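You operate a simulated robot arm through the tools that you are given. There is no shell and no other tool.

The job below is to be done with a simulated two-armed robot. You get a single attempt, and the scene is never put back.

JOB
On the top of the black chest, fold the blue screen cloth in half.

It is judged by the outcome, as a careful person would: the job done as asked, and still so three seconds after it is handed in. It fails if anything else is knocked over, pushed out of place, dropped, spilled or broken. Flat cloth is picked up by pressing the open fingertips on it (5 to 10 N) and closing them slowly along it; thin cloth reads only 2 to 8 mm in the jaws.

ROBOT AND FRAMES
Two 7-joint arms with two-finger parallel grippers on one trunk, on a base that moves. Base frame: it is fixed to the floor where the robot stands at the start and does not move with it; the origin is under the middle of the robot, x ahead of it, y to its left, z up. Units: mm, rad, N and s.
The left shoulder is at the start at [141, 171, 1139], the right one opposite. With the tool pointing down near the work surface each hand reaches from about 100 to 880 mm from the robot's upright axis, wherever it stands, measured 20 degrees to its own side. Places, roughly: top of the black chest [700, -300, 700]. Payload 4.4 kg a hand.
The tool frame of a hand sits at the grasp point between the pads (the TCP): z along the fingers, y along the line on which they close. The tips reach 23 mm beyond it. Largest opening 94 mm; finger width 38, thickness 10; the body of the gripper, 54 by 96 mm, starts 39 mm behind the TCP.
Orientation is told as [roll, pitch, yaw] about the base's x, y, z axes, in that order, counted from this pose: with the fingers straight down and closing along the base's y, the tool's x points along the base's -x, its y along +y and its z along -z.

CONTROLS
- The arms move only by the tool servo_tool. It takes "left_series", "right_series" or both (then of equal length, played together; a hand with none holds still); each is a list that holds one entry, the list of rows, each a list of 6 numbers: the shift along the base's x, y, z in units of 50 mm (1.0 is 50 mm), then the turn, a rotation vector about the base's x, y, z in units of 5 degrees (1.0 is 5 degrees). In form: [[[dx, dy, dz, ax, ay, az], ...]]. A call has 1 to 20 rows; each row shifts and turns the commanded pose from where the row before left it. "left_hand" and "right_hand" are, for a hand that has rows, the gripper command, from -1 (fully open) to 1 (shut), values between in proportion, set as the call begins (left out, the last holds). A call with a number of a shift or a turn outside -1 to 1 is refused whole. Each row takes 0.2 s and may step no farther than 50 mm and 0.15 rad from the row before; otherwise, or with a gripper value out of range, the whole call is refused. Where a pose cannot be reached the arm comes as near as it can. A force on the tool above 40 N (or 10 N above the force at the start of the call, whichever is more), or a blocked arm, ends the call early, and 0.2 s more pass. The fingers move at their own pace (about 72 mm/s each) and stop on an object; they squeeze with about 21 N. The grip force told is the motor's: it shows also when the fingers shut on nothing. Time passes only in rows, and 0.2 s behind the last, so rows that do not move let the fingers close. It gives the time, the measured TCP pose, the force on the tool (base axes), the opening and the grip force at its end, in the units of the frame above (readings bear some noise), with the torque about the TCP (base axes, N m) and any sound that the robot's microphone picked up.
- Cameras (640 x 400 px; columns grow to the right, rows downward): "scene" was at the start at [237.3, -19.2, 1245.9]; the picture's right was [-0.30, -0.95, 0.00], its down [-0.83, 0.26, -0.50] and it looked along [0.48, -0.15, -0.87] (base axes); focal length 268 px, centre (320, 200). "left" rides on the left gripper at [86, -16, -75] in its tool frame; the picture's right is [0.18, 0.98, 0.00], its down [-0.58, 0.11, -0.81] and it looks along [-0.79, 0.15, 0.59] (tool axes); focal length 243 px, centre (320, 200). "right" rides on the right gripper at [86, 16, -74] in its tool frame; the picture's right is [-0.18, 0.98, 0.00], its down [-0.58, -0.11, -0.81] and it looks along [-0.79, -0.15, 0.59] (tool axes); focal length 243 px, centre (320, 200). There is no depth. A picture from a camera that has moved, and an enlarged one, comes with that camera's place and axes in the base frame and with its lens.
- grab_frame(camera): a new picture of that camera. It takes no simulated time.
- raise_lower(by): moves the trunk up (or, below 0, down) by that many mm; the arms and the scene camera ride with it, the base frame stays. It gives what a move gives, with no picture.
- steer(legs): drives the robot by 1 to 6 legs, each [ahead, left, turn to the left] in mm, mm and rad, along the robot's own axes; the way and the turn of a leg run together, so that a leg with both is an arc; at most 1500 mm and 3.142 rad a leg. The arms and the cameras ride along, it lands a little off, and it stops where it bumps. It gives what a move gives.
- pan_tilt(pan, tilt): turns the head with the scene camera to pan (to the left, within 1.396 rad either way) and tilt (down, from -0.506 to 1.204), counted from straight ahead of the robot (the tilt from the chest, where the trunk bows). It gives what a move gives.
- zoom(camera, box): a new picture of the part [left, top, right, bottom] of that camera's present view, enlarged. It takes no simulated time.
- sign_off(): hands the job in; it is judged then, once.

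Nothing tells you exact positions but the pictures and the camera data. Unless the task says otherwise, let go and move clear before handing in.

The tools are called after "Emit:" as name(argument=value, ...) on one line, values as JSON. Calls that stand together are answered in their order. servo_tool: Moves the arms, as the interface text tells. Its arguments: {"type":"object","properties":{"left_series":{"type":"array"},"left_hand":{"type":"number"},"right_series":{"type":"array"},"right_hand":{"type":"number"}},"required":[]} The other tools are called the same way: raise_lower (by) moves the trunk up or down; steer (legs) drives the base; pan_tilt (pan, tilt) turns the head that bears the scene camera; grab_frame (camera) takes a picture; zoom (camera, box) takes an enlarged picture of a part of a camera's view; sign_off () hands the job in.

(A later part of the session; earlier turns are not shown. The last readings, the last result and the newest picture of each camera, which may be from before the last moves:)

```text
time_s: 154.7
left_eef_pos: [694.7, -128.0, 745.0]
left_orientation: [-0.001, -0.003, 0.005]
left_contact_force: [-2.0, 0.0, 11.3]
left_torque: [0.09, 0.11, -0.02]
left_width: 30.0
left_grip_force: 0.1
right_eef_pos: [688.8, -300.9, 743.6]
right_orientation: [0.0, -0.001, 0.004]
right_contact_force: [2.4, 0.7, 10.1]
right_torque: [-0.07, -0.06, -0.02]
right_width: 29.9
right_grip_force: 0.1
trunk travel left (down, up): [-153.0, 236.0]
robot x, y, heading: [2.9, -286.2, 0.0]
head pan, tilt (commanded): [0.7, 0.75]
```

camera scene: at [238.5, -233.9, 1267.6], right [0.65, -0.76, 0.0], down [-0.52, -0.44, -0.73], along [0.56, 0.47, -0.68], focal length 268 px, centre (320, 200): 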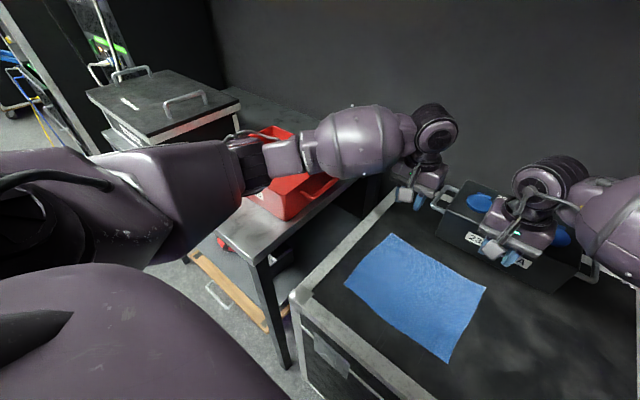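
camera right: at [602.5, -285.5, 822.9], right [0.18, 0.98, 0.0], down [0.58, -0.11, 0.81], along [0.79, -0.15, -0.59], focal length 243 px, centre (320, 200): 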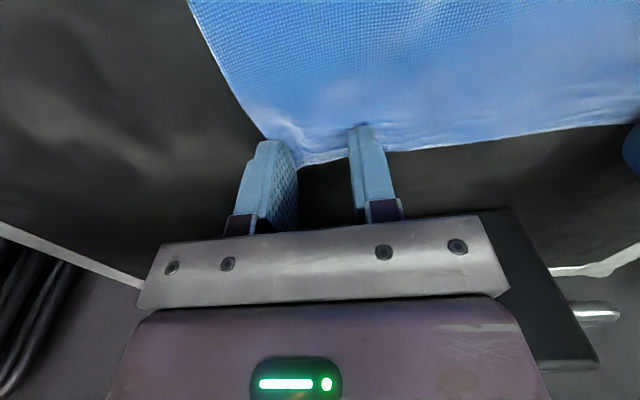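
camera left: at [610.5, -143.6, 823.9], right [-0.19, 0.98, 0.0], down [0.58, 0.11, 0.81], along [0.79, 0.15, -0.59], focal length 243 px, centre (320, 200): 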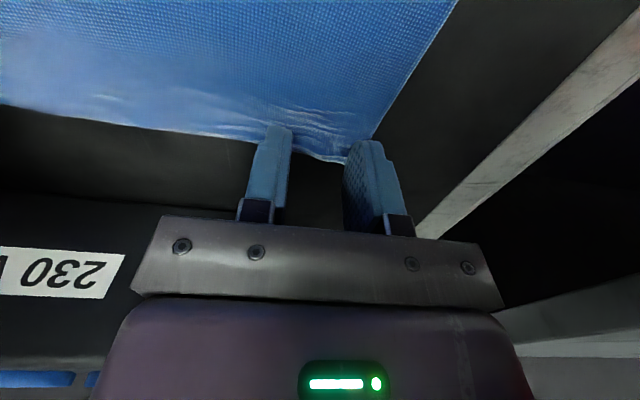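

Both press at about 10–11 N with the tips on the cloth. Closing slowly.

Emit:
servo_tool(left_series=[[[0, 0, 0, 0, 0, 0], [0, 0, 0, 0, 0, 0]]], right_series=[[[0, 0, 0, 0, 0, 0], [0, 0, 0, 0, 0, 0]]], left_hand=0.45, right_hand=0.45)

Emit:
servo_tool(left_series=[[[0, 0, 0, 0, 0, 0], [0, 0, 0, 0, 0, 0]]], right_series=[[[0, 0, 0, 0, 0, 0], [0, 0, 0, 0, 0, 0]]], left_hand=0.54, right_hand=0.54)

Emit:
servo_tool(left_series=[[[0, 0, 0, 0, 0, 0], [0, 0, 0, 0, 0, 0]]], right_series=[[[0, 0, 0, 0, 0, 0], [0, 0, 0, 0, 0, 0]]], left_hand=0.63, right_hand=0.63)

Emit:
servo_tool(left_series=[[[0, 0, 0, 0, 0, 0], [0, 0, 0, 0, 0, 0]]], right_series=[[[0, 0, 0, 0, 0, 0], [0, 0, 0, 0, 0, 0]]], left_hand=0.72, right_hand=0.72)

Emit:
grab_frame(camera="left")

Emit:
grab_frame(camera="right")

```text
time_s: 155.3
left_eef_pos: [696.1, -127.3, 744.1]
left_orientation: [-0.002, -0.005, 0.002]
left_contact_force: [1.0, 0.0, 14.2]
left_torque: [0.1, 0.07, -0.03]
left_width: 24.9
left_grip_force: 0.0
right_eef_pos: [688.3, -301.8, 744.6]
right_orientation: [0.0, -0.003, 0.002]
right_contact_force: [0.5, 0.3, 9.7]
right_torque: [-0.09, 0.02, 0.0]
right_width: 25.1
right_grip_force: 0.1
trunk travel left (down, up): [-153.0, 236.0]
robot x, y, heading: [1.1, -290.5, 0.006]
head pan, tilt (commanded): [0.7, 0.75]
```

```text
time_s: 155.9
left_eef_pos: [695.5, -127.1, 744.1]
left_orientation: [0.001, -0.005, 0.001]
left_contact_force: [1.9, -1.0, 18.7]
left_torque: [0.08, 0.06, -0.01]
left_width: 21.0
left_grip_force: 0.0
right_eef_pos: [689.3, -301.5, 744.0]
right_orientation: [0.0, -0.002, 0.001]
right_contact_force: [0.8, 0.4, 7.7]
right_torque: [0.0, 0.01, -0.04]
right_width: 21.1
right_grip_force: 0.1
trunk travel left (down, up): [-153.0, 236.0]
robot x, y, heading: [0.6, -288.7, 0.001]
head pan, tilt (commanded): [0.7, 0.75]
```

```text
time_s: 156.5
left_eef_pos: [695.2, -127.3, 743.9]
left_orientation: [0.001, -0.003, 0.001]
left_contact_force: [1.2, -0.7, 22.0]
left_torque: [0.08, 0.1, 0.01]
left_width: 17.1
left_grip_force: 0.1
right_eef_pos: [688.0, -301.7, 744.9]
right_orientation: [0.0, -0.002, 0.001]
right_contact_force: [1.0, 1.6, 4.8]
right_torque: [-0.02, 0.04, 0.01]
right_width: 17.3
right_grip_force: 0.0
trunk travel left (down, up): [-153.0, 236.0]
robot x, y, heading: [1.6, -292.1, 0.002]
head pan, tilt (commanded): [0.7, 0.75]
```

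```text
time_s: 157.1
left_eef_pos: [695.3, -126.9, 743.7]
left_orientation: [0.001, -0.004, 0.001]
left_contact_force: [1.2, -0.8, 24.5]
left_torque: [0.08, 0.14, -0.01]
left_width: 13.4
left_grip_force: 0.2
right_eef_pos: [688.0, -301.2, 744.6]
right_orientation: [0.0, -0.001, 0.002]
right_contact_force: [-0.4, 0.9, 4.1]
right_torque: [0.03, -0.02, -0.02]
right_width: 13.4
right_grip_force: 0.1
trunk travel left (down, up): [-153.0, 236.0]
robot x, y, heading: [0.6, -287.0, 0.009]
head pan, tilt (commanded): [0.7, 0.75]
```

```text
taken
camera left: at [609.1, -143.8, 818.7], right [-0.19, 0.98, 0.0], down [0.58, 0.11, 0.81], along [0.79, 0.15, -0.59], focal length 243 px, centre (320, 200)
```

left: 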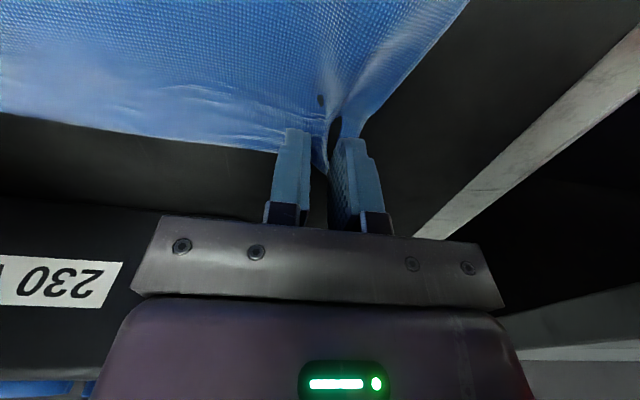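

```text
taken
camera right: at [601.2, -285.5, 818.8], right [0.18, 0.98, 0.0], down [0.58, -0.11, 0.81], along [0.79, -0.15, -0.59], focal length 243 px, centre (320, 200)
```

right: 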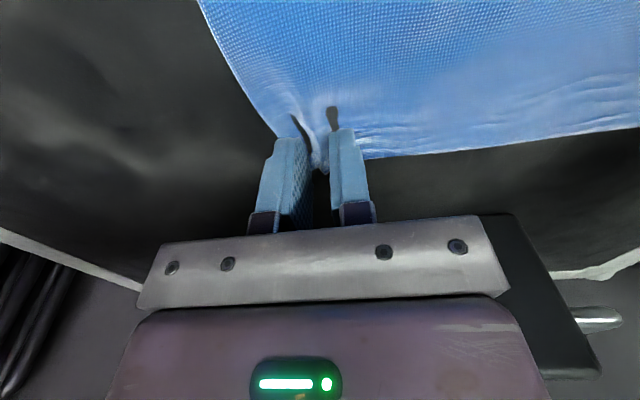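

Ridges are forming between both pairs of fingers. I'll relieve the left pressure a little and finish closing.

Emit:
servo_tool(left_series=[[[0, 0, 0.02, 0, 0, 0], [0, 0, 0, 0, 0, 0]]], right_series=[[[0, 0, -0.008, 0, 0, 0], [0, 0, 0, 0, 0, 0]]], left_hand=0.81, right_hand=0.81)

Emit:
servo_tool(left_series=[[[0, 0, 0, 0, 0, 0], [0, 0, 0, 0, 0, 0]]], right_series=[[[0, 0, 0, 0, 0, 0], [0, 0, 0, 0, 0, 0]]], left_hand=0.9, right_hand=0.9)

Emit:
servo_tool(left_series=[[[0, 0, 0, 0, 0, 0], [0, 0, 0, 0, 0, 0], [0, 0, 0, 0, 0, 0]]], right_series=[[[0, 0, 0, 0, 0, 0], [0, 0, 0, 0, 0, 0], [0, 0, 0, 0, 0, 0]]], left_hand=1, right_hand=1)

Emit:
grab_frame(camera="left")

Emit:
grab_frame(camera="right")

```text
time_s: 157.7
left_eef_pos: [695.1, -127.0, 744.6]
left_orientation: [0.001, -0.002, 0.004]
left_contact_force: [1.3, -4.4, 16.2]
left_torque: [-0.02, -0.02, 0.0]
left_width: 8.5
left_grip_force: 0.0
right_eef_pos: [689.2, -301.6, 744.6]
right_orientation: [0.002, -0.001, 0.002]
right_contact_force: [-1.1, 1.2, 9.9]
right_torque: [-0.01, 0.03, 0.0]
right_width: 9.0
right_grip_force: 0.0
trunk travel left (down, up): [-153.0, 236.0]
robot x, y, heading: [-0.8, -288.3, 0.005]
head pan, tilt (commanded): [0.7, 0.75]
```

```text
time_s: 158.3
left_eef_pos: [695.2, -126.2, 743.0]
left_orientation: [0.001, -0.004, 0.002]
left_contact_force: [-1.1, -2.7, 13.5]
left_torque: [-0.06, 0.07, -0.01]
left_width: 5.4
left_grip_force: 0.7
right_eef_pos: [687.9, -300.6, 744.4]
right_orientation: [0.001, -0.001, 0.003]
right_contact_force: [0.6, 4.0, 11.6]
right_torque: [0.01, 0.03, -0.03]
right_width: 5.4
right_grip_force: 1.1
trunk travel left (down, up): [-153.0, 236.0]
robot x, y, heading: [3.4, -288.4, 0.002]
head pan, tilt (commanded): [0.7, 0.75]
```

```text
time_s: 159.1
left_eef_pos: [695.0, -126.2, 743.3]
left_orientation: [-0.002, -0.002, 0.002]
left_contact_force: [-1.8, -10.0, 9.8]
left_torque: [-0.19, 0.03, 0.05]
left_width: 1.8
left_grip_force: 20.6
right_eef_pos: [687.4, -300.9, 744.7]
right_orientation: [0.001, -0.002, 0.003]
right_contact_force: [-0.2, 8.9, 13.2]
right_torque: [0.15, 0.02, 0.04]
right_width: 1.9
right_grip_force: 21.5
trunk travel left (down, up): [-153.0, 236.0]
robot x, y, heading: [4.5, -288.6, 0.005]
head pan, tilt (commanded): [0.7, 0.75]
```

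```text
taken
camera left: at [608.9, -143.7, 818.9], right [-0.19, 0.98, 0.0], down [0.58, 0.11, 0.81], along [0.79, 0.15, -0.59], focal length 243 px, centre (320, 200)
```

left: 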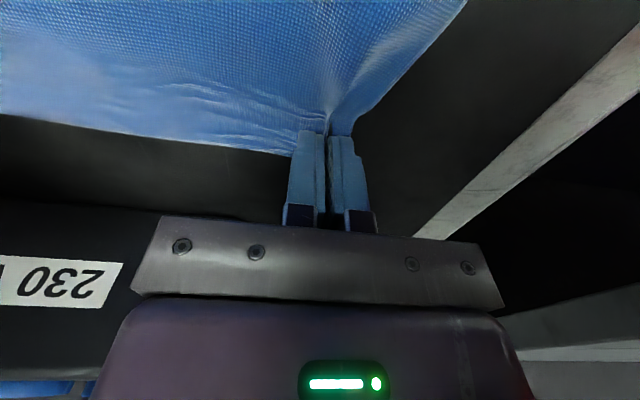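

```text
taken
camera right: at [601.4, -284.8, 818.7], right [0.18, 0.98, 0.0], down [0.58, -0.11, 0.81], along [0.79, -0.15, -0.59], focal length 243 px, centre (320, 200)
```

right: 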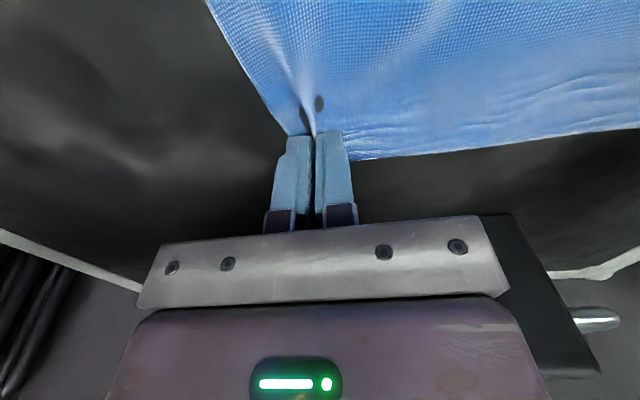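

Both jaws read about 1.9 mm, and the sideways forces (−10 / +9 N) show the cloth is held taut between the hands. I'll ease the hands toward each other slightly and lift a little to confirm the grip.

Emit:
servo_tool(left_series=[[[0, -0.03, 0.05, 0, 0, 0], [-0.05, -0.02, 0.1, 0, 0, 0], [-0.1, 0, 0.12, 0, 0, 0], [-0.1, 0, 0.12, 0, 0, 0], [0, 0, 0, 0, 0, 0]]], right_series=[[[0, 0.03, 0.05, 0, 0, 0], [-0.05, 0.02, 0.1, 0, 0, 0], [-0.1, 0, 0.12, 0, 0, 0], [-0.1, 0, 0.12, 0, 0, 0], [0, 0, 0, 0, 0, 0]]])

Emit:
pan_tilt(pan=0.2, tilt=0.95)

Emit:
zoom(camera="scene", box=[200, 70, 460, 270])

Emit:
grab_frame(camera="left")

Emit:
grab_frame(camera="right")

```text
time_s: 160.3
left_eef_pos: [682.3, -129.7, 762.6]
left_orientation: [0.003, -0.001, 0.002]
left_contact_force: [0.4, -2.1, 0.4]
left_torque: [-0.02, 0.0, 0.01]
left_width: 1.7
left_grip_force: 20.4
right_eef_pos: [676.7, -298.8, 761.3]
right_orientation: [0.0, -0.002, 0.003]
right_contact_force: [-0.5, 1.0, 0.1]
right_torque: [0.04, 0.0, -0.04]
right_width: 2.1
right_grip_force: 21.0
trunk travel left (down, up): [-153.0, 236.0]
robot x, y, heading: [0.8, -289.7, 0.0]
head pan, tilt (commanded): [0.7, 0.75]
```

```text
time_s: 161.2
left_eef_pos: [683.6, -129.1, 761.9]
left_orientation: [0.0, -0.001, 0.004]
left_contact_force: [-1.1, -0.9, -0.9]
left_torque: [0.03, 0.0, -0.04]
left_width: 1.7
left_grip_force: 21.1
right_eef_pos: [677.2, -299.7, 762.9]
right_orientation: [0.001, 0.0, 0.003]
right_contact_force: [0.2, 1.0, -0.7]
right_torque: [0.0, 0.0, -0.02]
right_width: 2.1
right_grip_force: 20.9
trunk travel left (down, up): [-153.0, 236.0]
robot x, y, heading: [0.7, -287.3, 0.003]
head pan, tilt (commanded): [0.201, 0.949]
```

```text
2.00 times, centred on (330, 170) of scene
camera zoom: at [246.5, -272.6, 1252.1], right [0.2, -0.98, 0.0], down [-0.8, -0.17, -0.58], along [0.57, 0.12, -0.81], focal length 537 px, centre (300, 260)
```

zoom: 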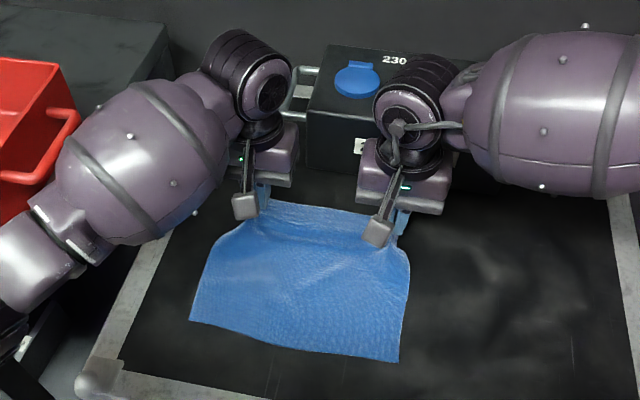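

```text
taken
camera left: at [597.4, -145.7, 837.6], right [-0.19, 0.98, 0.0], down [0.58, 0.11, 0.81], along [0.79, 0.15, -0.59], focal length 243 px, centre (320, 200)
```

left: 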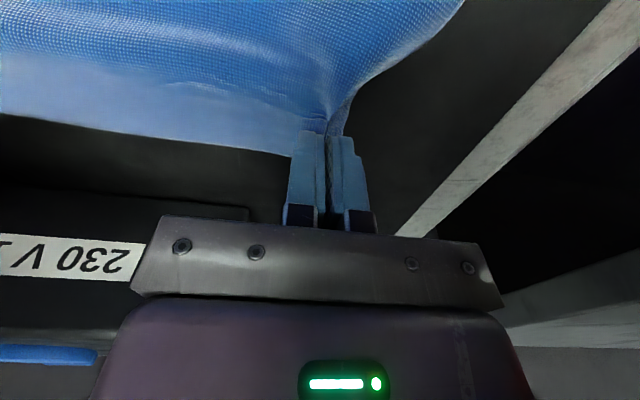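

```text
taken
camera right: at [590.4, -283.0, 836.7], right [0.18, 0.98, 0.0], down [0.58, -0.11, 0.81], along [0.79, -0.15, -0.59], focal length 243 px, centre (320, 200)
```

right: 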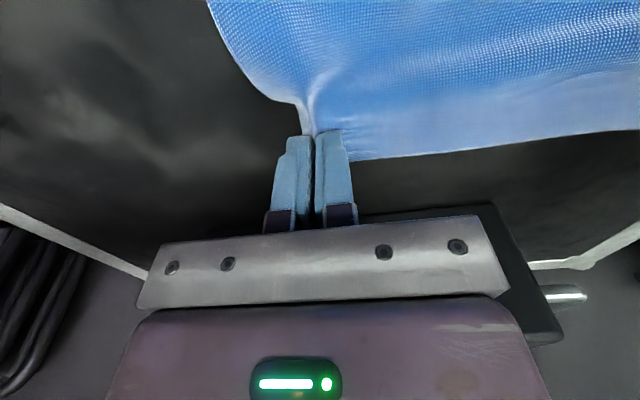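

Both hands hold the far edge. Because the grippers stay vertical with the cloth edge pointing away from me (+x), the cleanest fold is to lift the cloth until it hangs, lay its lower half down toward me from about x≈700, and bring the held edge back on top of the near edge. That lets the held strip lie naturally. Lifting now, slowly.

Emit:
servo_tool(left_series=[[[0.02, 0, 0.2, 0, 0, 0], [0.04, 0, 0.24, 0, 0, 0], [0.04, 0, 0.24, 0, 0, 0], [0.04, 0, 0.24, 0, 0, 0], [0.04, 0, 0.24, 0, 0, 0], [0.04, 0, 0.24, 0, 0, 0], [0.04, 0, 0.24, 0, 0, 0], [0, 0, 0, 0, 0, 0]]], right_series=[[[0.02, 0, 0.2, 0, 0, 0], [0.04, 0, 0.24, 0, 0, 0], [0.04, 0, 0.24, 0, 0, 0], [0.04, 0, 0.24, 0, 0, 0], [0.04, 0, 0.24, 0, 0, 0], [0.04, 0, 0.24, 0, 0, 0], [0.04, 0, 0.24, 0, 0, 0], [0, 0, 0, 0, 0, 0]]])

Emit:
zoom(camera="scene", box=[180, 50, 480, 270])

```text
time_s: 163.0
left_eef_pos: [696.4, -129.6, 843.8]
left_orientation: [-0.001, -0.001, 0.001]
left_contact_force: [-0.9, -2.1, -0.5]
left_torque: [-0.05, 0.01, 0.04]
left_width: 1.8
left_grip_force: 21.1
right_eef_pos: [689.4, -299.9, 843.9]
right_orientation: [0.0, 0.002, 0.003]
right_contact_force: [-0.3, 0.4, -0.8]
right_torque: [-0.03, 0.01, -0.03]
right_width: 2.0
right_grip_force: 20.6
trunk travel left (down, up): [-153.0, 236.0]
robot x, y, heading: [-0.7, -287.4, 0.005]
head pan, tilt (commanded): [0.201, 0.949]
```

```text
1.82 times, centred on (330, 160) of scene
camera zoom: at [246.7, -272.7, 1252.0], right [0.2, -0.98, 0.0], down [-0.8, -0.16, -0.58], along [0.57, 0.12, -0.81], focal length 488 px, centre (302, 273)
```

zoom: 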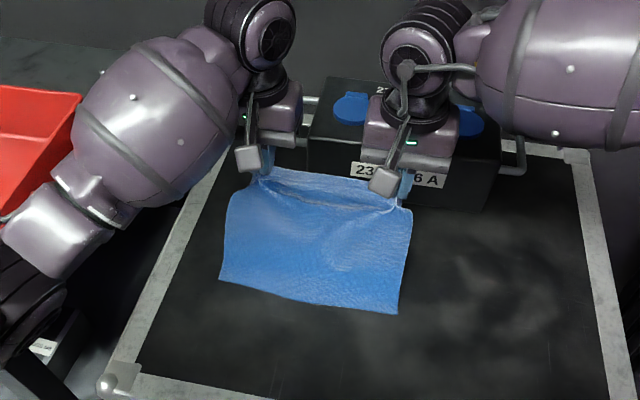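

The cloth is lifting evenly. I'll continue up until it hangs.

Emit:
servo_tool(left_series=[[[0.04, 0, 0.24, 0, 0, 0], [0.04, 0, 0.24, 0, 0, 0], [0.04, 0, 0.24, 0, 0, 0], [0.04, 0, 0.24, 0, 0, 0], [0.04, 0, 0.24, 0, 0, 0], [0.04, 0, 0.24, 0, 0, 0], [0.04, 0, 0.2, 0, 0, 0], [0, 0, 0, 0, 0, 0], [0, 0, 0, 0, 0, 0]]], right_series=[[[0.04, 0, 0.24, 0, 0, 0], [0.04, 0, 0.24, 0, 0, 0], [0.04, 0, 0.24, 0, 0, 0], [0.04, 0, 0.24, 0, 0, 0], [0.04, 0, 0.24, 0, 0, 0], [0.04, 0, 0.24, 0, 0, 0], [0.04, 0, 0.2, 0, 0, 0], [0, 0, 0, 0, 0, 0], [0, 0, 0, 0, 0, 0]]])

Emit:
zoom(camera="scene", box=[180, 20, 480, 240])

Emit:
grab_frame(camera="right")

Emit:
grab_frame(camera="left")

```text
time_s: 165.0
left_eef_pos: [710.2, -130.0, 926.5]
left_orientation: [0.001, 0.0, 0.003]
left_contact_force: [-0.3, 0.0, 0.2]
left_torque: [-0.01, 0.0, 0.02]
left_width: 1.9
left_grip_force: 21.0
right_eef_pos: [703.5, -299.5, 927.3]
right_orientation: [-0.001, 0.0, 0.001]
right_contact_force: [-0.4, 0.5, 0.5]
right_torque: [0.01, 0.02, 0.0]
right_width: 1.7
right_grip_force: 21.3
trunk travel left (down, up): [-153.0, 236.0]
robot x, y, heading: [3.5, -286.8, 0.005]
head pan, tilt (commanded): [0.201, 0.949]
```

```text
1.82 times, centred on (330, 130) of scene
camera zoom: at [246.4, -272.7, 1252.1], right [0.2, -0.98, 0.0], down [-0.8, -0.16, -0.58], along [0.57, 0.12, -0.81], focal length 488 px, centre (302, 327)
```

zoom: 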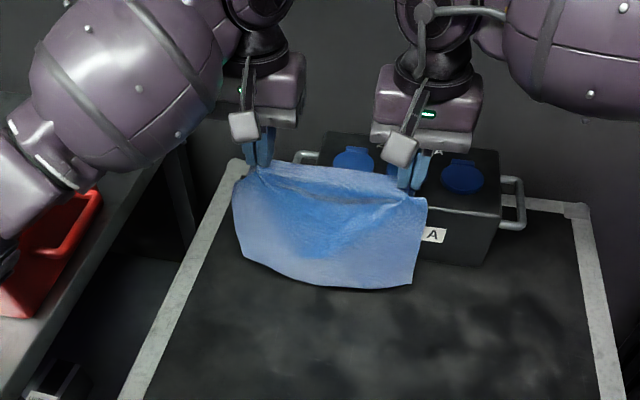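

```text
taken
camera right: at [616.9, -283.0, 1001.4], right [0.18, 0.98, 0.0], down [0.58, -0.11, 0.81], along [0.79, -0.15, -0.59], focal length 243 px, centre (320, 200)
```

right: 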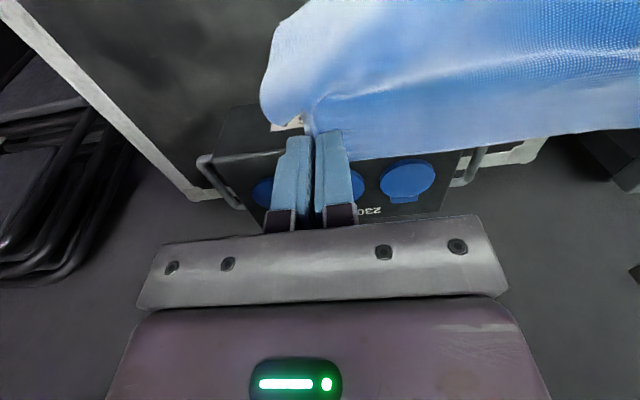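

```text
taken
camera left: at [624.4, -146.0, 1001.1], right [-0.19, 0.98, 0.0], down [0.58, 0.11, 0.81], along [0.79, 0.15, -0.59], focal length 243 px, centre (320, 200)
```

left: 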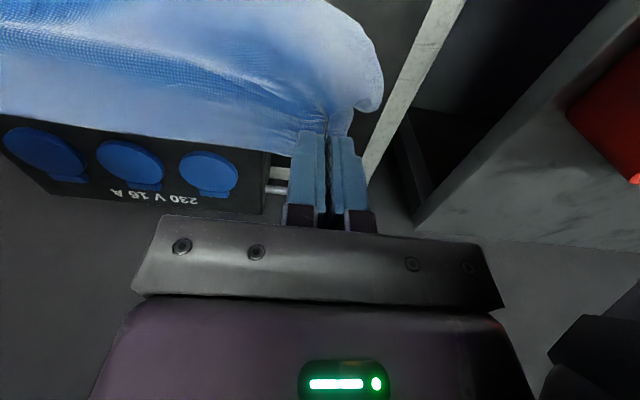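

The cloth now hangs vertically with its lower edge just above the chest at about x≈707. I'll lower it until that edge touches, then lay the lower half down by moving toward me and down at equal rates.

Emit:
servo_tool(left_series=[[[0, 0, 0, 0, 0, 0], [-0.04, 0, -0.12, 0, 0, 0], [-0.06, 0, -0.12, 0, 0, 0], [-0.1, 0, -0.12, 0, 0, 0], [-0.12, 0, -0.12, 0, 0, 0], [-0.12, 0, -0.12, 0, 0, 0], [-0.12, 0, -0.12, 0, 0, 0], [0, 0, 0, 0, 0, 0]]], right_series=[[[0, 0, 0, 0, 0, 0], [-0.04, 0, -0.12, 0, 0, 0], [-0.06, 0, -0.12, 0, 0, 0], [-0.1, 0, -0.12, 0, 0, 0], [-0.12, 0, -0.12, 0, 0, 0], [-0.12, 0, -0.12, 0, 0, 0], [-0.12, 0, -0.12, 0, 0, 0], [0, 0, 0, 0, 0, 0]]])

Emit:
zoom(camera="scene", box=[180, 20, 480, 240])

```text
time_s: 166.8
left_eef_pos: [683.0, -129.0, 889.5]
left_orientation: [0.0, -0.001, 0.002]
left_contact_force: [0.2, -2.0, -0.3]
left_torque: [-0.04, 0.01, 0.01]
left_width: 1.8
left_grip_force: 20.8
right_eef_pos: [676.0, -299.3, 889.7]
right_orientation: [0.001, 0.0, 0.002]
right_contact_force: [0.0, 1.2, 0.2]
right_torque: [0.05, 0.01, 0.0]
right_width: 1.8
right_grip_force: 21.0
trunk travel left (down, up): [-153.0, 236.0]
robot x, y, heading: [-0.3, -288.9, 0.002]
head pan, tilt (commanded): [0.201, 0.949]
```

```text
1.82 times, centred on (330, 130) of scene
camera zoom: at [246.3, -272.7, 1252.2], right [0.2, -0.98, 0.0], down [-0.8, -0.16, -0.58], along [0.57, 0.12, -0.81], focal length 488 px, centre (302, 327)
```

zoom: 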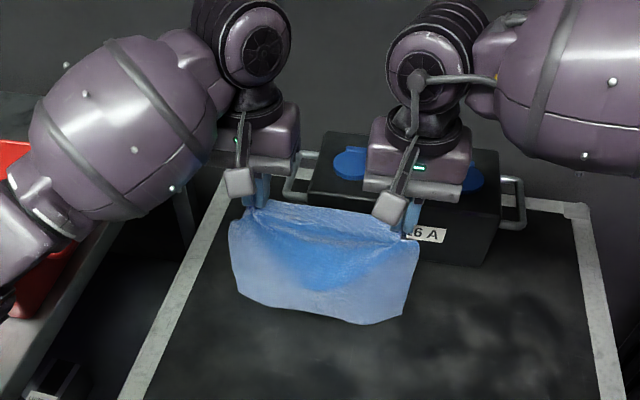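

Emit:
grab_frame(camera="left")

Emit:
grab_frame(camera="right")

Emit:
zoom(camera="scene", box=[260, 110, 420, 210])

```text
taken
camera left: at [596.4, -145.8, 965.1], right [-0.19, 0.98, 0.0], down [0.58, 0.11, 0.81], along [0.79, 0.15, -0.59], focal length 243 px, centre (320, 200)
```

left: 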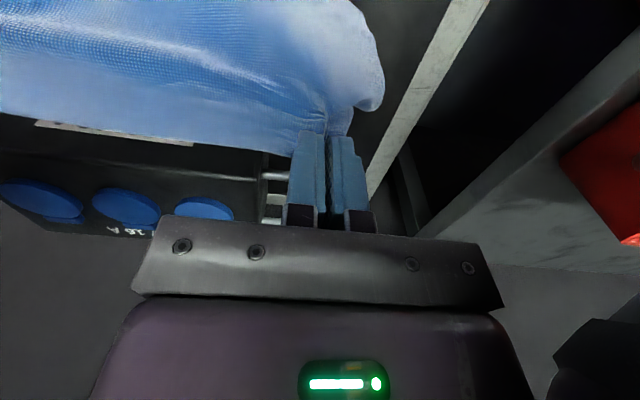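

```text
taken
camera right: at [588.8, -283.3, 964.8], right [0.18, 0.98, 0.0], down [0.58, -0.11, 0.81], along [0.79, -0.15, -0.59], focal length 243 px, centre (320, 200)
```

right: 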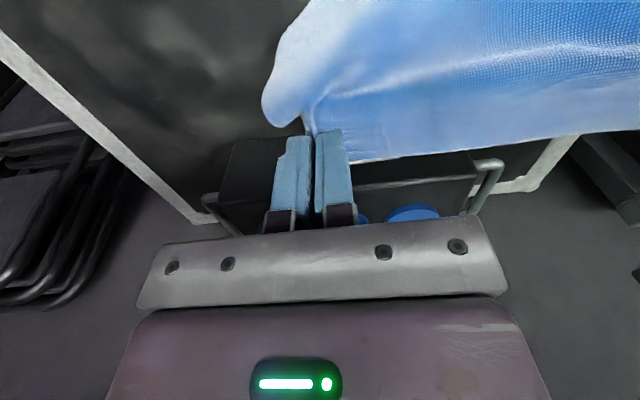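

```text
4.00 times, centred on (340, 160) of scene
camera zoom: at [246.3, -272.7, 1252.2], right [0.2, -0.98, 0.0], down [-0.8, -0.16, -0.58], along [0.57, 0.12, -0.81], focal length 1074 px, centre (240, 360)
```

zoom: 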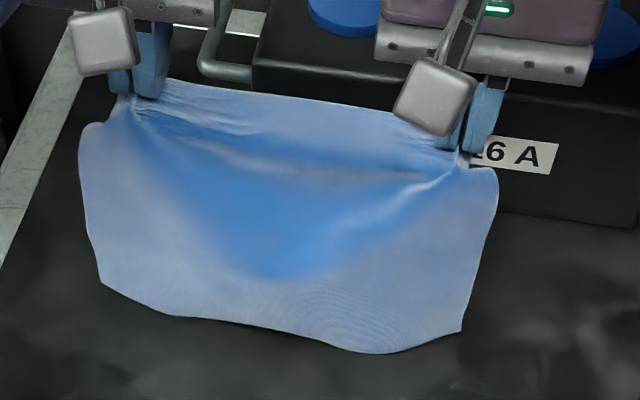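

The lower edge leans toward me instead of staying back, because the cloth is a bit stiff where it leaves the jaws. I'll raise it free again and tilt both hands so the fingers point forward, making the cloth leave the jaws straight down.

Emit:
servo_tool(left_series=[[[0.03, 0, 0.25, 0, -0.5, 0], [0.06, 0, 0.25, 0, -1, 0], [0.06, 0, 0.2, 0, -1, 0], [0.06, 0, 0.15, 0, -1, 0], [0.06, 0, 0.1, 0, -1, 0], [0.06, 0, 0, 0, -1, 0], [0.06, 0, 0, 0, -1, 0], [0.06, 0, 0, 0, -1, 0], [0, 0, 0, 0, 0, 0]]], right_series=[[[0.03, 0, 0.25, 0, -0.5, 0], [0.06, 0, 0.25, 0, -1, 0], [0.06, 0, 0.2, 0, -1, 0], [0.06, 0, 0.15, 0, -1, 0], [0.06, 0, 0.1, 0, -1, 0], [0.06, 0, 0, 0, -1, 0], [0.06, 0, 0, 0, -1, 0], [0.06, 0, 0, 0, -1, 0], [0, 0, 0, 0, 0, 0]]])

Emit:
grab_frame(camera="scene")

Emit:
zoom(camera="scene", box=[230, 60, 450, 200])

```text
time_s: 168.8
left_eef_pos: [704.3, -129.8, 937.9]
left_orientation: [-0.003, -0.657, 0.004]
left_contact_force: [1.2, -0.4, -0.1]
left_torque: [0.02, -0.01, 0.05]
left_width: 1.7
left_grip_force: 20.7
right_eef_pos: [697.9, -299.8, 938.7]
right_orientation: [-0.001, -0.653, 0.001]
right_contact_force: [0.3, 0.4, -0.1]
right_torque: [-0.02, -0.04, -0.02]
right_width: 1.9
right_grip_force: 21.0
trunk travel left (down, up): [-153.0, 236.0]
robot x, y, heading: [3.4, -290.6, 0.001]
head pan, tilt (commanded): [0.201, 0.949]
```

```text
taken
camera scene: at [246.4, -272.7, 1252.2], right [0.2, -0.98, 0.0], down [-0.8, -0.16, -0.58], along [0.57, 0.12, -0.81], focal length 268 px, centre (320, 200)
```

scene: 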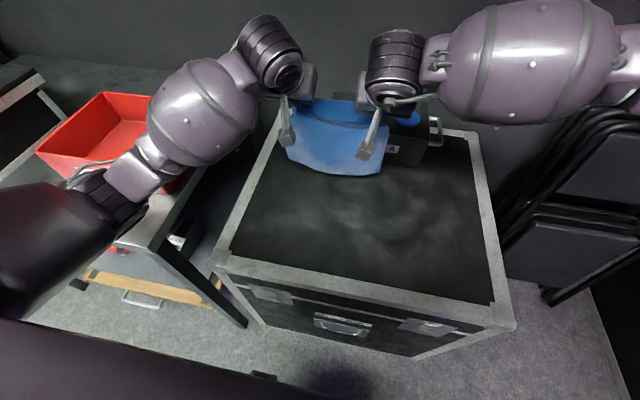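

```text
2.86 times, centred on (340, 130) of scene
camera zoom: at [246.4, -272.7, 1252.2], right [0.2, -0.98, 0.0], down [-0.8, -0.16, -0.58], along [0.57, 0.12, -0.81], focal length 767 px, centre (263, 400)
```

zoom: 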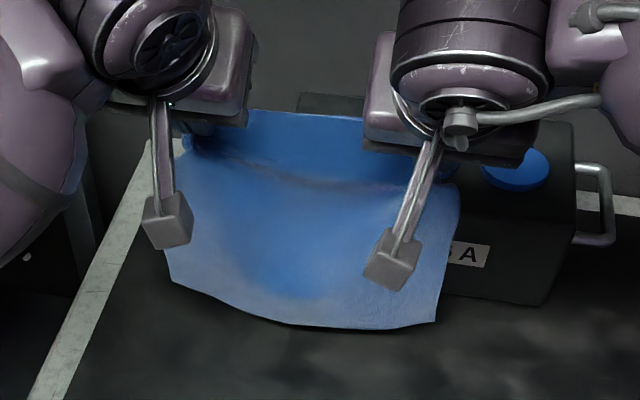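

With the tilt, the cloth's lower edge now hangs directly below the jaws or slightly beyond them, which is what I need. I'll tilt a bit more, lower to touch, and begin laying it toward me.

Emit:
servo_tool(left_series=[[[0, 0, -0.08, 0, -0.8, 0], [0, 0, -0.1, 0, -0.8, 0], [0, 0, -0.12, 0, -0.8, 0], [-0.06, 0, -0.12, 0, 0, 0], [-0.12, 0, -0.1, 0, 0, 0], [-0.14, 0, -0.12, 0, 0, 0], [-0.14, 0, -0.12, 0, 0, 0], [0, 0, 0, 0, 0, 0]]], right_series=[[[0, 0, -0.08, 0, -0.8, 0], [0, 0, -0.1, 0, -0.8, 0], [0, 0, -0.12, 0, -0.8, 0], [-0.06, 0, -0.12, 0, 0, 0], [-0.12, 0, -0.1, 0, 0, 0], [-0.14, 0, -0.12, 0, 0, 0], [-0.14, 0, -0.12, 0, 0, 0], [0, 0, 0, 0, 0, 0]]])

Emit:
zoom(camera="scene", box=[230, 60, 450, 200])

```text
time_s: 170.6
left_eef_pos: [681.3, -128.5, 899.7]
left_orientation: [-0.002, -0.865, 0.002]
left_contact_force: [-0.3, -1.4, 0.5]
left_torque: [0.0, 0.02, -0.01]
left_width: 1.8
left_grip_force: 21.7
right_eef_pos: [673.7, -299.4, 900.6]
right_orientation: [-0.002, -0.864, 0.005]
right_contact_force: [-0.4, 0.8, -1.1]
right_torque: [0.02, 0.01, 0.02]
right_width: 1.8
right_grip_force: 21.0
trunk travel left (down, up): [-153.0, 236.0]
robot x, y, heading: [0.7, -287.5, 0.0]
head pan, tilt (commanded): [0.201, 0.949]
```

```text
2.86 times, centred on (340, 130) of scene
camera zoom: at [246.4, -272.7, 1252.2], right [0.2, -0.98, 0.0], down [-0.8, -0.16, -0.58], along [0.57, 0.12, -0.81], focal length 767 px, centre (263, 400)
```

zoom: 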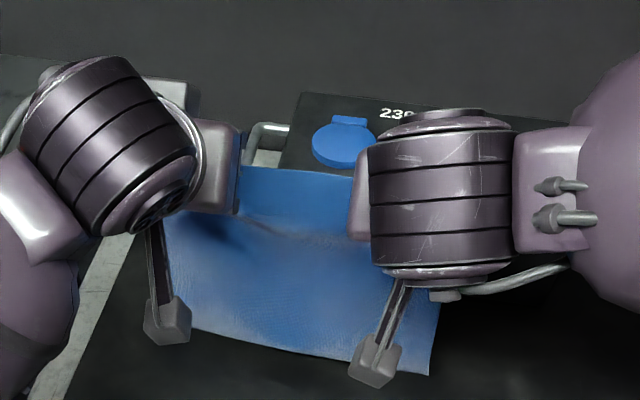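

Emit:
grab_frame(camera="left")

Emit:
grab_frame(camera="right")

```text
taken
camera left: at [569.3, -145.4, 882.5], right [-0.12, 0.98, -0.14], down [-0.24, 0.11, 0.97], along [0.96, 0.15, 0.22], focal length 243 px, centre (320, 200)
```

left: 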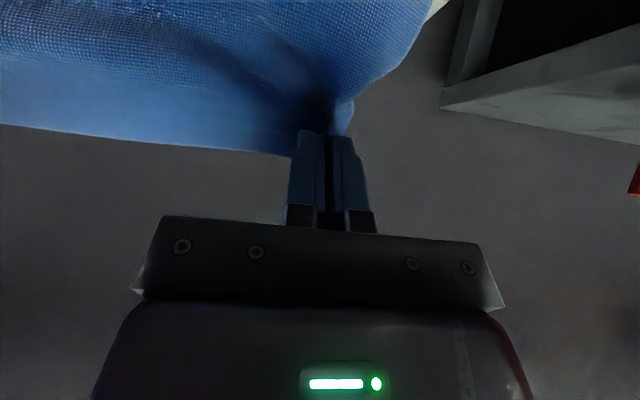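

```text
taken
camera right: at [562.0, -282.9, 882.5], right [0.12, 0.98, 0.14], down [-0.24, -0.11, 0.97], along [0.96, -0.15, 0.22], focal length 243 px, centre (320, 200)
```

right: 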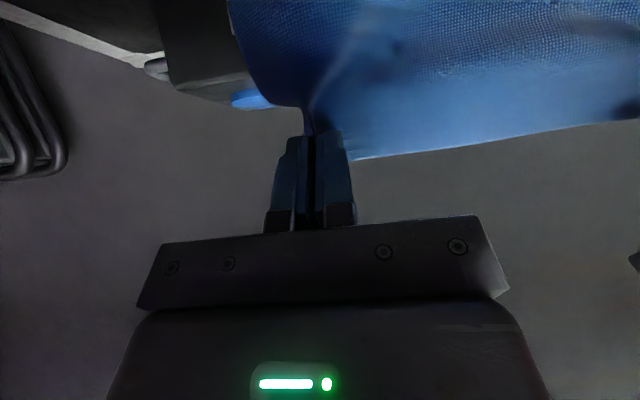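

The visible lower boundary now sits at or beyond the hands' x, so the near edge is staying behind as intended. I'll continue laying it down.

Emit:
servo_tool(left_series=[[[-0.16, 0, -0.14, 0, 0, 0], [-0.16, 0, -0.14, 0, 0, 0], [-0.16, 0, -0.14, 0, 0, 0], [-0.16, 0, -0.14, 0, 0.3, 0], [-0.16, 0, -0.14, 0, 0.3, 0], [0, 0, 0, 0, 0, 0]]], right_series=[[[-0.16, 0, -0.14, 0, 0, 0], [-0.16, 0, -0.14, 0, 0, 0], [-0.16, 0, -0.14, 0, 0, 0], [-0.16, 0, -0.14, 0, 0.3, 0], [-0.16, 0, -0.14, 0, 0.3, 0], [0, 0, 0, 0, 0, 0]]])

Emit:
grab_frame(camera="scene")

Emit:
zoom(camera="scene", box=[230, 80, 450, 220])

```text
time_s: 172.0
left_eef_pos: [642.2, -129.0, 865.0]
left_orientation: [-0.002, -0.812, 0.004]
left_contact_force: [-0.4, -0.3, 0.3]
left_torque: [-0.03, -0.03, -0.02]
left_width: 1.7
left_grip_force: 21.3
right_eef_pos: [634.2, -298.9, 864.3]
right_orientation: [-0.001, -0.812, 0.003]
right_contact_force: [0.6, 0.8, -0.1]
right_torque: [0.03, -0.01, 0.01]
right_width: 1.8
right_grip_force: 21.2
trunk travel left (down, up): [-153.0, 236.0]
robot x, y, heading: [-2.0, -286.5, 0.01]
head pan, tilt (commanded): [0.201, 0.949]
```

```text
taken
camera scene: at [246.4, -272.7, 1252.1], right [0.2, -0.98, 0.0], down [-0.8, -0.16, -0.58], along [0.57, 0.12, -0.81], focal length 268 px, centre (320, 200)
```

scene: 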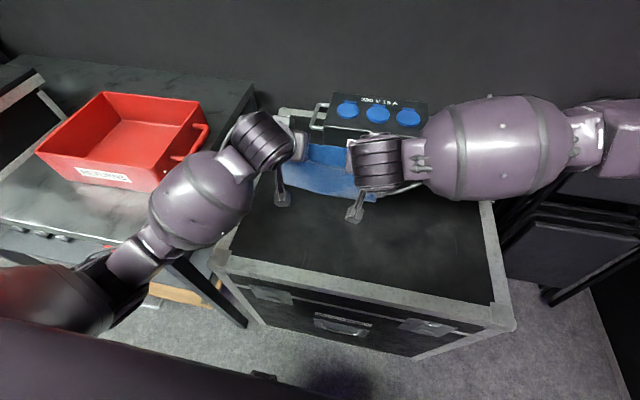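

```text
2.86 times, centred on (340, 150) of scene
camera zoom: at [246.4, -272.7, 1252.1], right [0.2, -0.98, 0.0], down [-0.8, -0.16, -0.58], along [0.57, 0.12, -0.81], focal length 767 px, centre (263, 343)
```

zoom: 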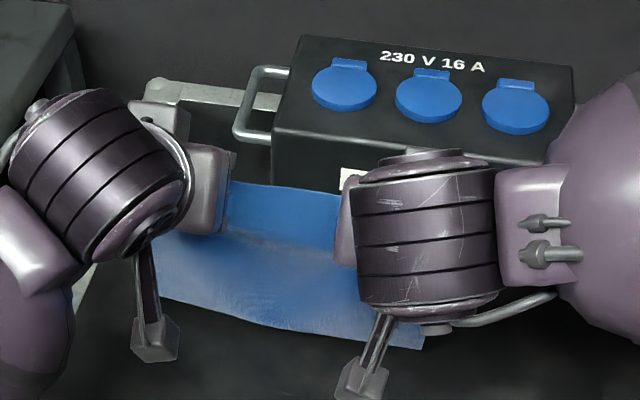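

The hands are tracking well and the geometry fits about 54 mm of cloth laid behind them. I'll continue to the half-way point (hands near x≈601, z≈823).

Emit:
servo_tool(left_series=[[[-0.164, 0, -0.164, 0, 0.4, 0], [-0.164, 0, -0.164, 0, 0.4, 0], [-0.164, 0, -0.164, 0, 0.4, 0], [-0.164, 0, -0.164, 0, 0.4, 0], [-0.164, 0, -0.164, 0, 0.4, 0], [0, 0, 0, 0, 0, 0]]], right_series=[[[-0.15, 0, -0.164, 0, 0.4, 0], [-0.15, 0, -0.164, 0, 0.4, 0], [-0.15, 0, -0.164, 0, 0.4, 0], [-0.15, 0, -0.164, 0, 0.4, 0], [-0.15, 0, -0.164, 0, 0.4, 0], [0, 0, 0, 0, 0, 0]]])

Emit:
zoom(camera="scene", box=[230, 90, 450, 230])

```text
time_s: 173.4
left_eef_pos: [600.3, -130.6, 822.9]
left_orientation: [-0.001, -0.636, 0.003]
left_contact_force: [0.2, 0.2, -0.3]
left_torque: [-0.01, 0.0, 0.02]
left_width: 1.9
left_grip_force: 20.9
right_eef_pos: [597.2, -298.3, 824.4]
right_orientation: [-0.001, -0.638, 0.002]
right_contact_force: [0.2, -1.1, -0.1]
right_torque: [0.01, -0.03, -0.03]
right_width: 2.3
right_grip_force: 20.8
trunk travel left (down, up): [-153.0, 236.0]
robot x, y, heading: [1.4, -286.8, 0.004]
head pan, tilt (commanded): [0.201, 0.949]
```

```text
2.86 times, centred on (340, 160) of scene
camera zoom: at [246.4, -272.7, 1252.2], right [0.2, -0.98, 0.0], down [-0.8, -0.16, -0.58], along [0.57, 0.12, -0.81], focal length 767 px, centre (263, 314)
```

zoom: 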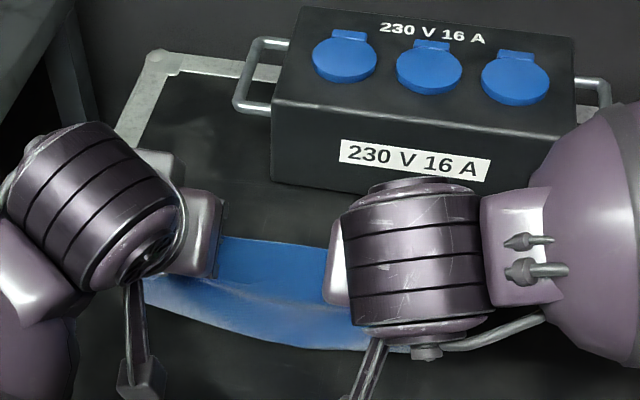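

Now the return: I'll bring the held edge back (+x) and down along an arc while levelling the tools, to lay it on top of the near edge.

Emit:
servo_tool(left_series=[[[0.06, 0, -0.18, 0, 0.4, 0], [0.15, 0, -0.03, 0, 0.8, 0], [0.15, 0, -0.03, 0, 0.8, 0], [0.16, 0, -0.04, 0, 0.8, 0], [0.14, 0, -0.07, 0, 0.7, 0], [0.14, 0, -0.08, 0, 0.7, 0], [0.14, 0, -0.08, 0, 0.6, 0], [0.11, 0, -0.1, 0, 0.6, 0], [0.11, 0, -0.1, 0, 0.5, 0], [0, 0, 0, 0, 0, 0]]], right_series=[[[0.06, 0, -0.18, 0, 0.4, 0], [0.15, 0, -0.03, 0, 0.8, 0], [0.15, 0, -0.03, 0, 0.8, 0], [0.16, 0, -0.04, 0, 0.8, 0], [0.14, 0, -0.07, 0, 0.7, 0], [0.14, 0, -0.08, 0, 0.7, 0], [0.14, 0, -0.08, 0, 0.6, 0], [0.11, 0, -0.1, 0, 0.6, 0], [0.11, 0, -0.1, 0, 0.5, 0], [0, 0, 0, 0, 0, 0]]])

Emit:
zoom(camera="scene", box=[220, 80, 460, 240])

Emit:
grab_frame(camera="left")

Emit:
grab_frame(camera="right")

```text
time_s: 175.6
left_eef_pos: [658.0, -129.7, 788.5]
left_orientation: [0.0, -0.122, 0.004]
left_contact_force: [-0.4, -0.2, -0.8]
left_torque: [-0.01, -0.03, 0.0]
left_width: 1.7
left_grip_force: 20.4
right_eef_pos: [655.0, -299.1, 788.2]
right_orientation: [0.001, -0.123, 0.001]
right_contact_force: [0.8, 0.0, 0.4]
right_torque: [-0.02, 0.02, 0.01]
right_width: 1.7
right_grip_force: 20.3
trunk travel left (down, up): [-153.0, 236.0]
robot x, y, heading: [2.7, -294.0, 0.004]
head pan, tilt (commanded): [0.201, 0.949]
```

```text
2.50 times, centred on (340, 160) of scene
camera zoom: at [246.3, -272.7, 1252.2], right [0.2, -0.98, 0.0], down [-0.8, -0.16, -0.58], along [0.57, 0.12, -0.81], focal length 671 px, centre (270, 300)
```

zoom: 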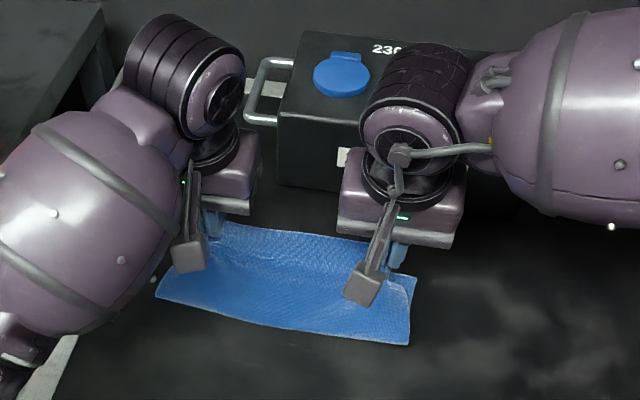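

```text
taken
camera left: at [564.3, -146.4, 852.4], right [-0.19, 0.98, -0.02], down [0.48, 0.11, 0.87], along [0.86, 0.15, -0.49], focal length 243 px, centre (320, 200)
```

left: 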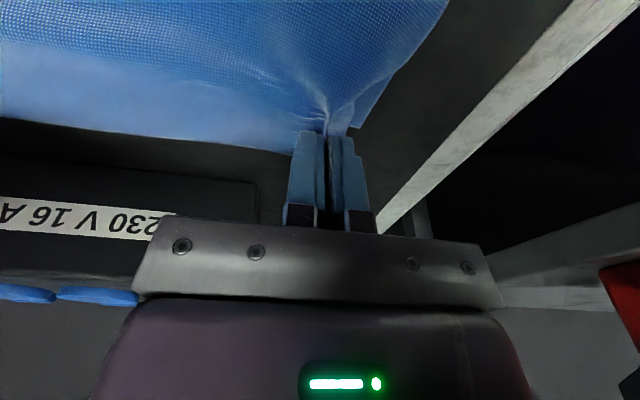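

```text
taken
camera right: at [560.5, -282.8, 851.8], right [0.18, 0.98, 0.02], down [0.48, -0.11, 0.87], along [0.86, -0.15, -0.49], focal length 243 px, centre (320, 200)
```

right: 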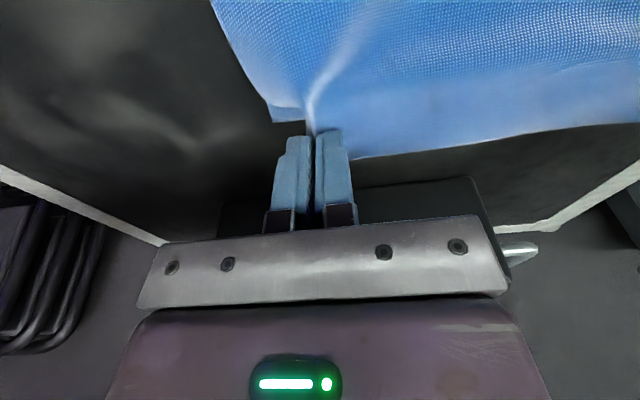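

It looks like a folded band: the front fold is at about x≈595 and the held edge is returning above. I'll zoom the wrist views to locate the lower layer's corners.

Emit:
zoom(camera="left", box=[240, 40, 440, 165])

Emit:
zoom(camera="right", box=[200, 40, 400, 165])

Emit:
zoom(camera="scene", box=[270, 160, 400, 225])

```text
3.20 times, centred on (340, 102) of left
camera zoom: at [564.3, -146.4, 852.4], right [-0.19, 0.98, -0.02], down [0.48, 0.11, 0.87], along [0.86, 0.15, -0.49], focal length 776 px, centre (256, 512)
```

zoom: 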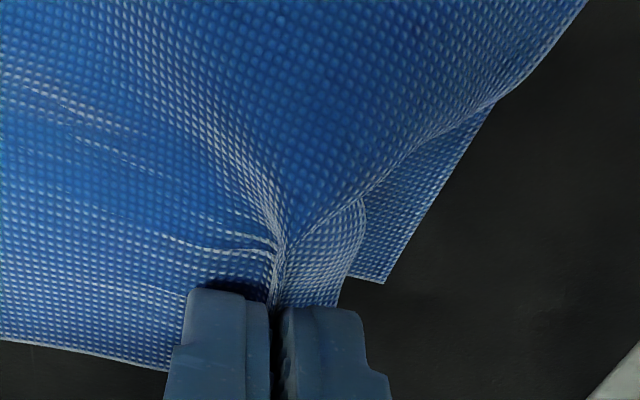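

```text
3.20 times, centred on (300, 102) of right
camera zoom: at [560.5, -282.8, 851.8], right [0.18, 0.98, 0.02], down [0.48, -0.11, 0.87], along [0.86, -0.15, -0.49], focal length 776 px, centre (384, 512)
```

zoom: 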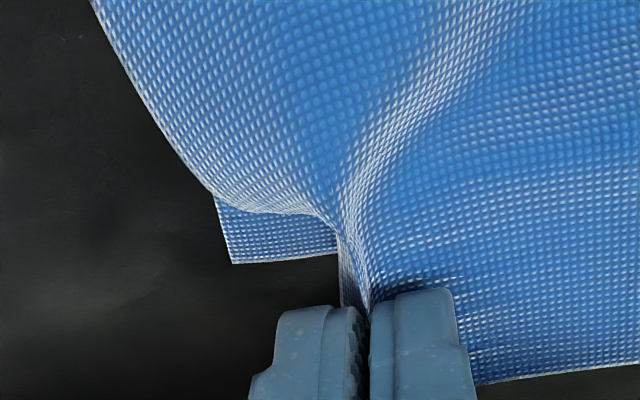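

```text
4.92 times, centred on (335, 192) of scene
camera zoom: at [246.3, -272.7, 1252.2], right [0.2, -0.98, 0.0], down [-0.8, -0.16, -0.58], along [0.57, 0.12, -0.81], focal length 1322 px, centre (246, 237)
```

zoom: 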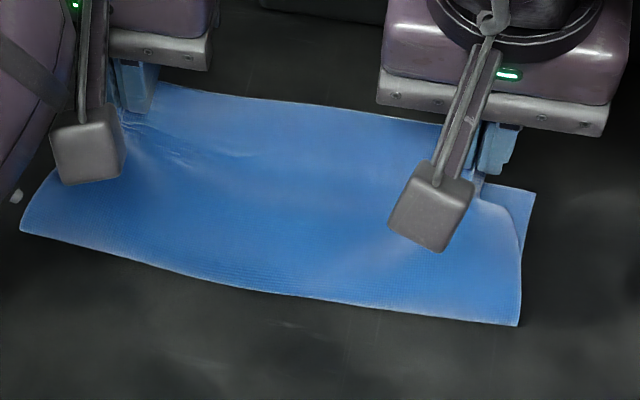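

The fold is forming properly: I can see the lower layer's corners under the upper one, at about (684, -98) and (673, -334). The lower layer is only about 85 mm deep, so before finishing I'll roll back a little to lay about 15 mm more and centre the fold.

Emit:
servo_tool(left_series=[[[-0.11, 0, 0.1, 0, -0.5, 0], [-0.11, 0, 0.1, 0, -0.6, 0], [-0.14, 0, 0.08, 0, -0.6, 0], [-0.14, 0, 0.08, 0, -0.7, 0], [-0.14, 0, 0.07, 0, -0.7, 0], [-0.16, 0, 0.04, 0, -0.8, 0], [-0.15, 0, 0.03, 0, -0.8, 0], [-0.15, 0, 0.02, 0, -0.8, 0], [-0.16, 0, -0.06, 0, 0, 0], [-0.16, 0, -0.08, 0, 0, 0], [0, 0, 0, 0, 0, 0]]], right_series=[[[-0.12, 0, 0.1, 0, -0.5, 0], [-0.12, 0, 0.1, 0, -0.6, 0], [-0.15, 0, 0.08, 0, -0.6, 0], [-0.15, 0, 0.08, 0, -0.7, 0], [-0.15, 0, 0.07, 0, -0.7, 0], [-0.17, 0, 0.04, 0, -0.8, 0], [-0.16, 0, 0.03, 0, -0.8, 0], [-0.16, 0, 0.02, 0, -0.8, 0], [-0.17, 0, -0.06, 0, 0, 0], [-0.17, 0, -0.08, 0, 0, 0], [0, 0, 0, 0, 0, 0]]])

Emit:
zoom(camera="scene", box=[220, 100, 460, 260])

```text
time_s: 178.0
left_eef_pos: [588.2, -131.1, 806.5]
left_orientation: [-0.002, -0.604, 0.003]
left_contact_force: [0.9, -0.2, 0.2]
left_torque: [0.02, 0.02, -0.04]
left_width: 1.9
left_grip_force: 21.6
right_eef_pos: [580.8, -300.6, 806.2]
right_orientation: [0.0, -0.602, 0.004]
right_contact_force: [-0.5, 0.5, 0.1]
right_torque: [-0.04, 0.0, -0.02]
right_width: 1.7
right_grip_force: 20.7
trunk travel left (down, up): [-153.0, 236.0]
robot x, y, heading: [1.8, -290.4, 0.007]
head pan, tilt (commanded): [0.201, 0.949]
```

```text
2.50 times, centred on (340, 180) of scene
camera zoom: at [246.4, -272.7, 1252.1], right [0.2, -0.98, 0.0], down [-0.8, -0.16, -0.58], along [0.57, 0.12, -0.81], focal length 671 px, centre (270, 250)
```

zoom: 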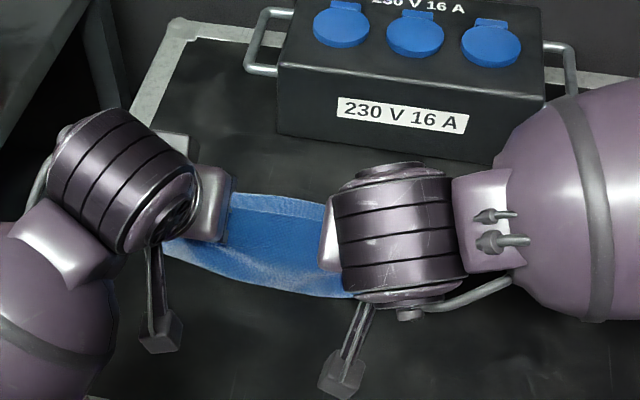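

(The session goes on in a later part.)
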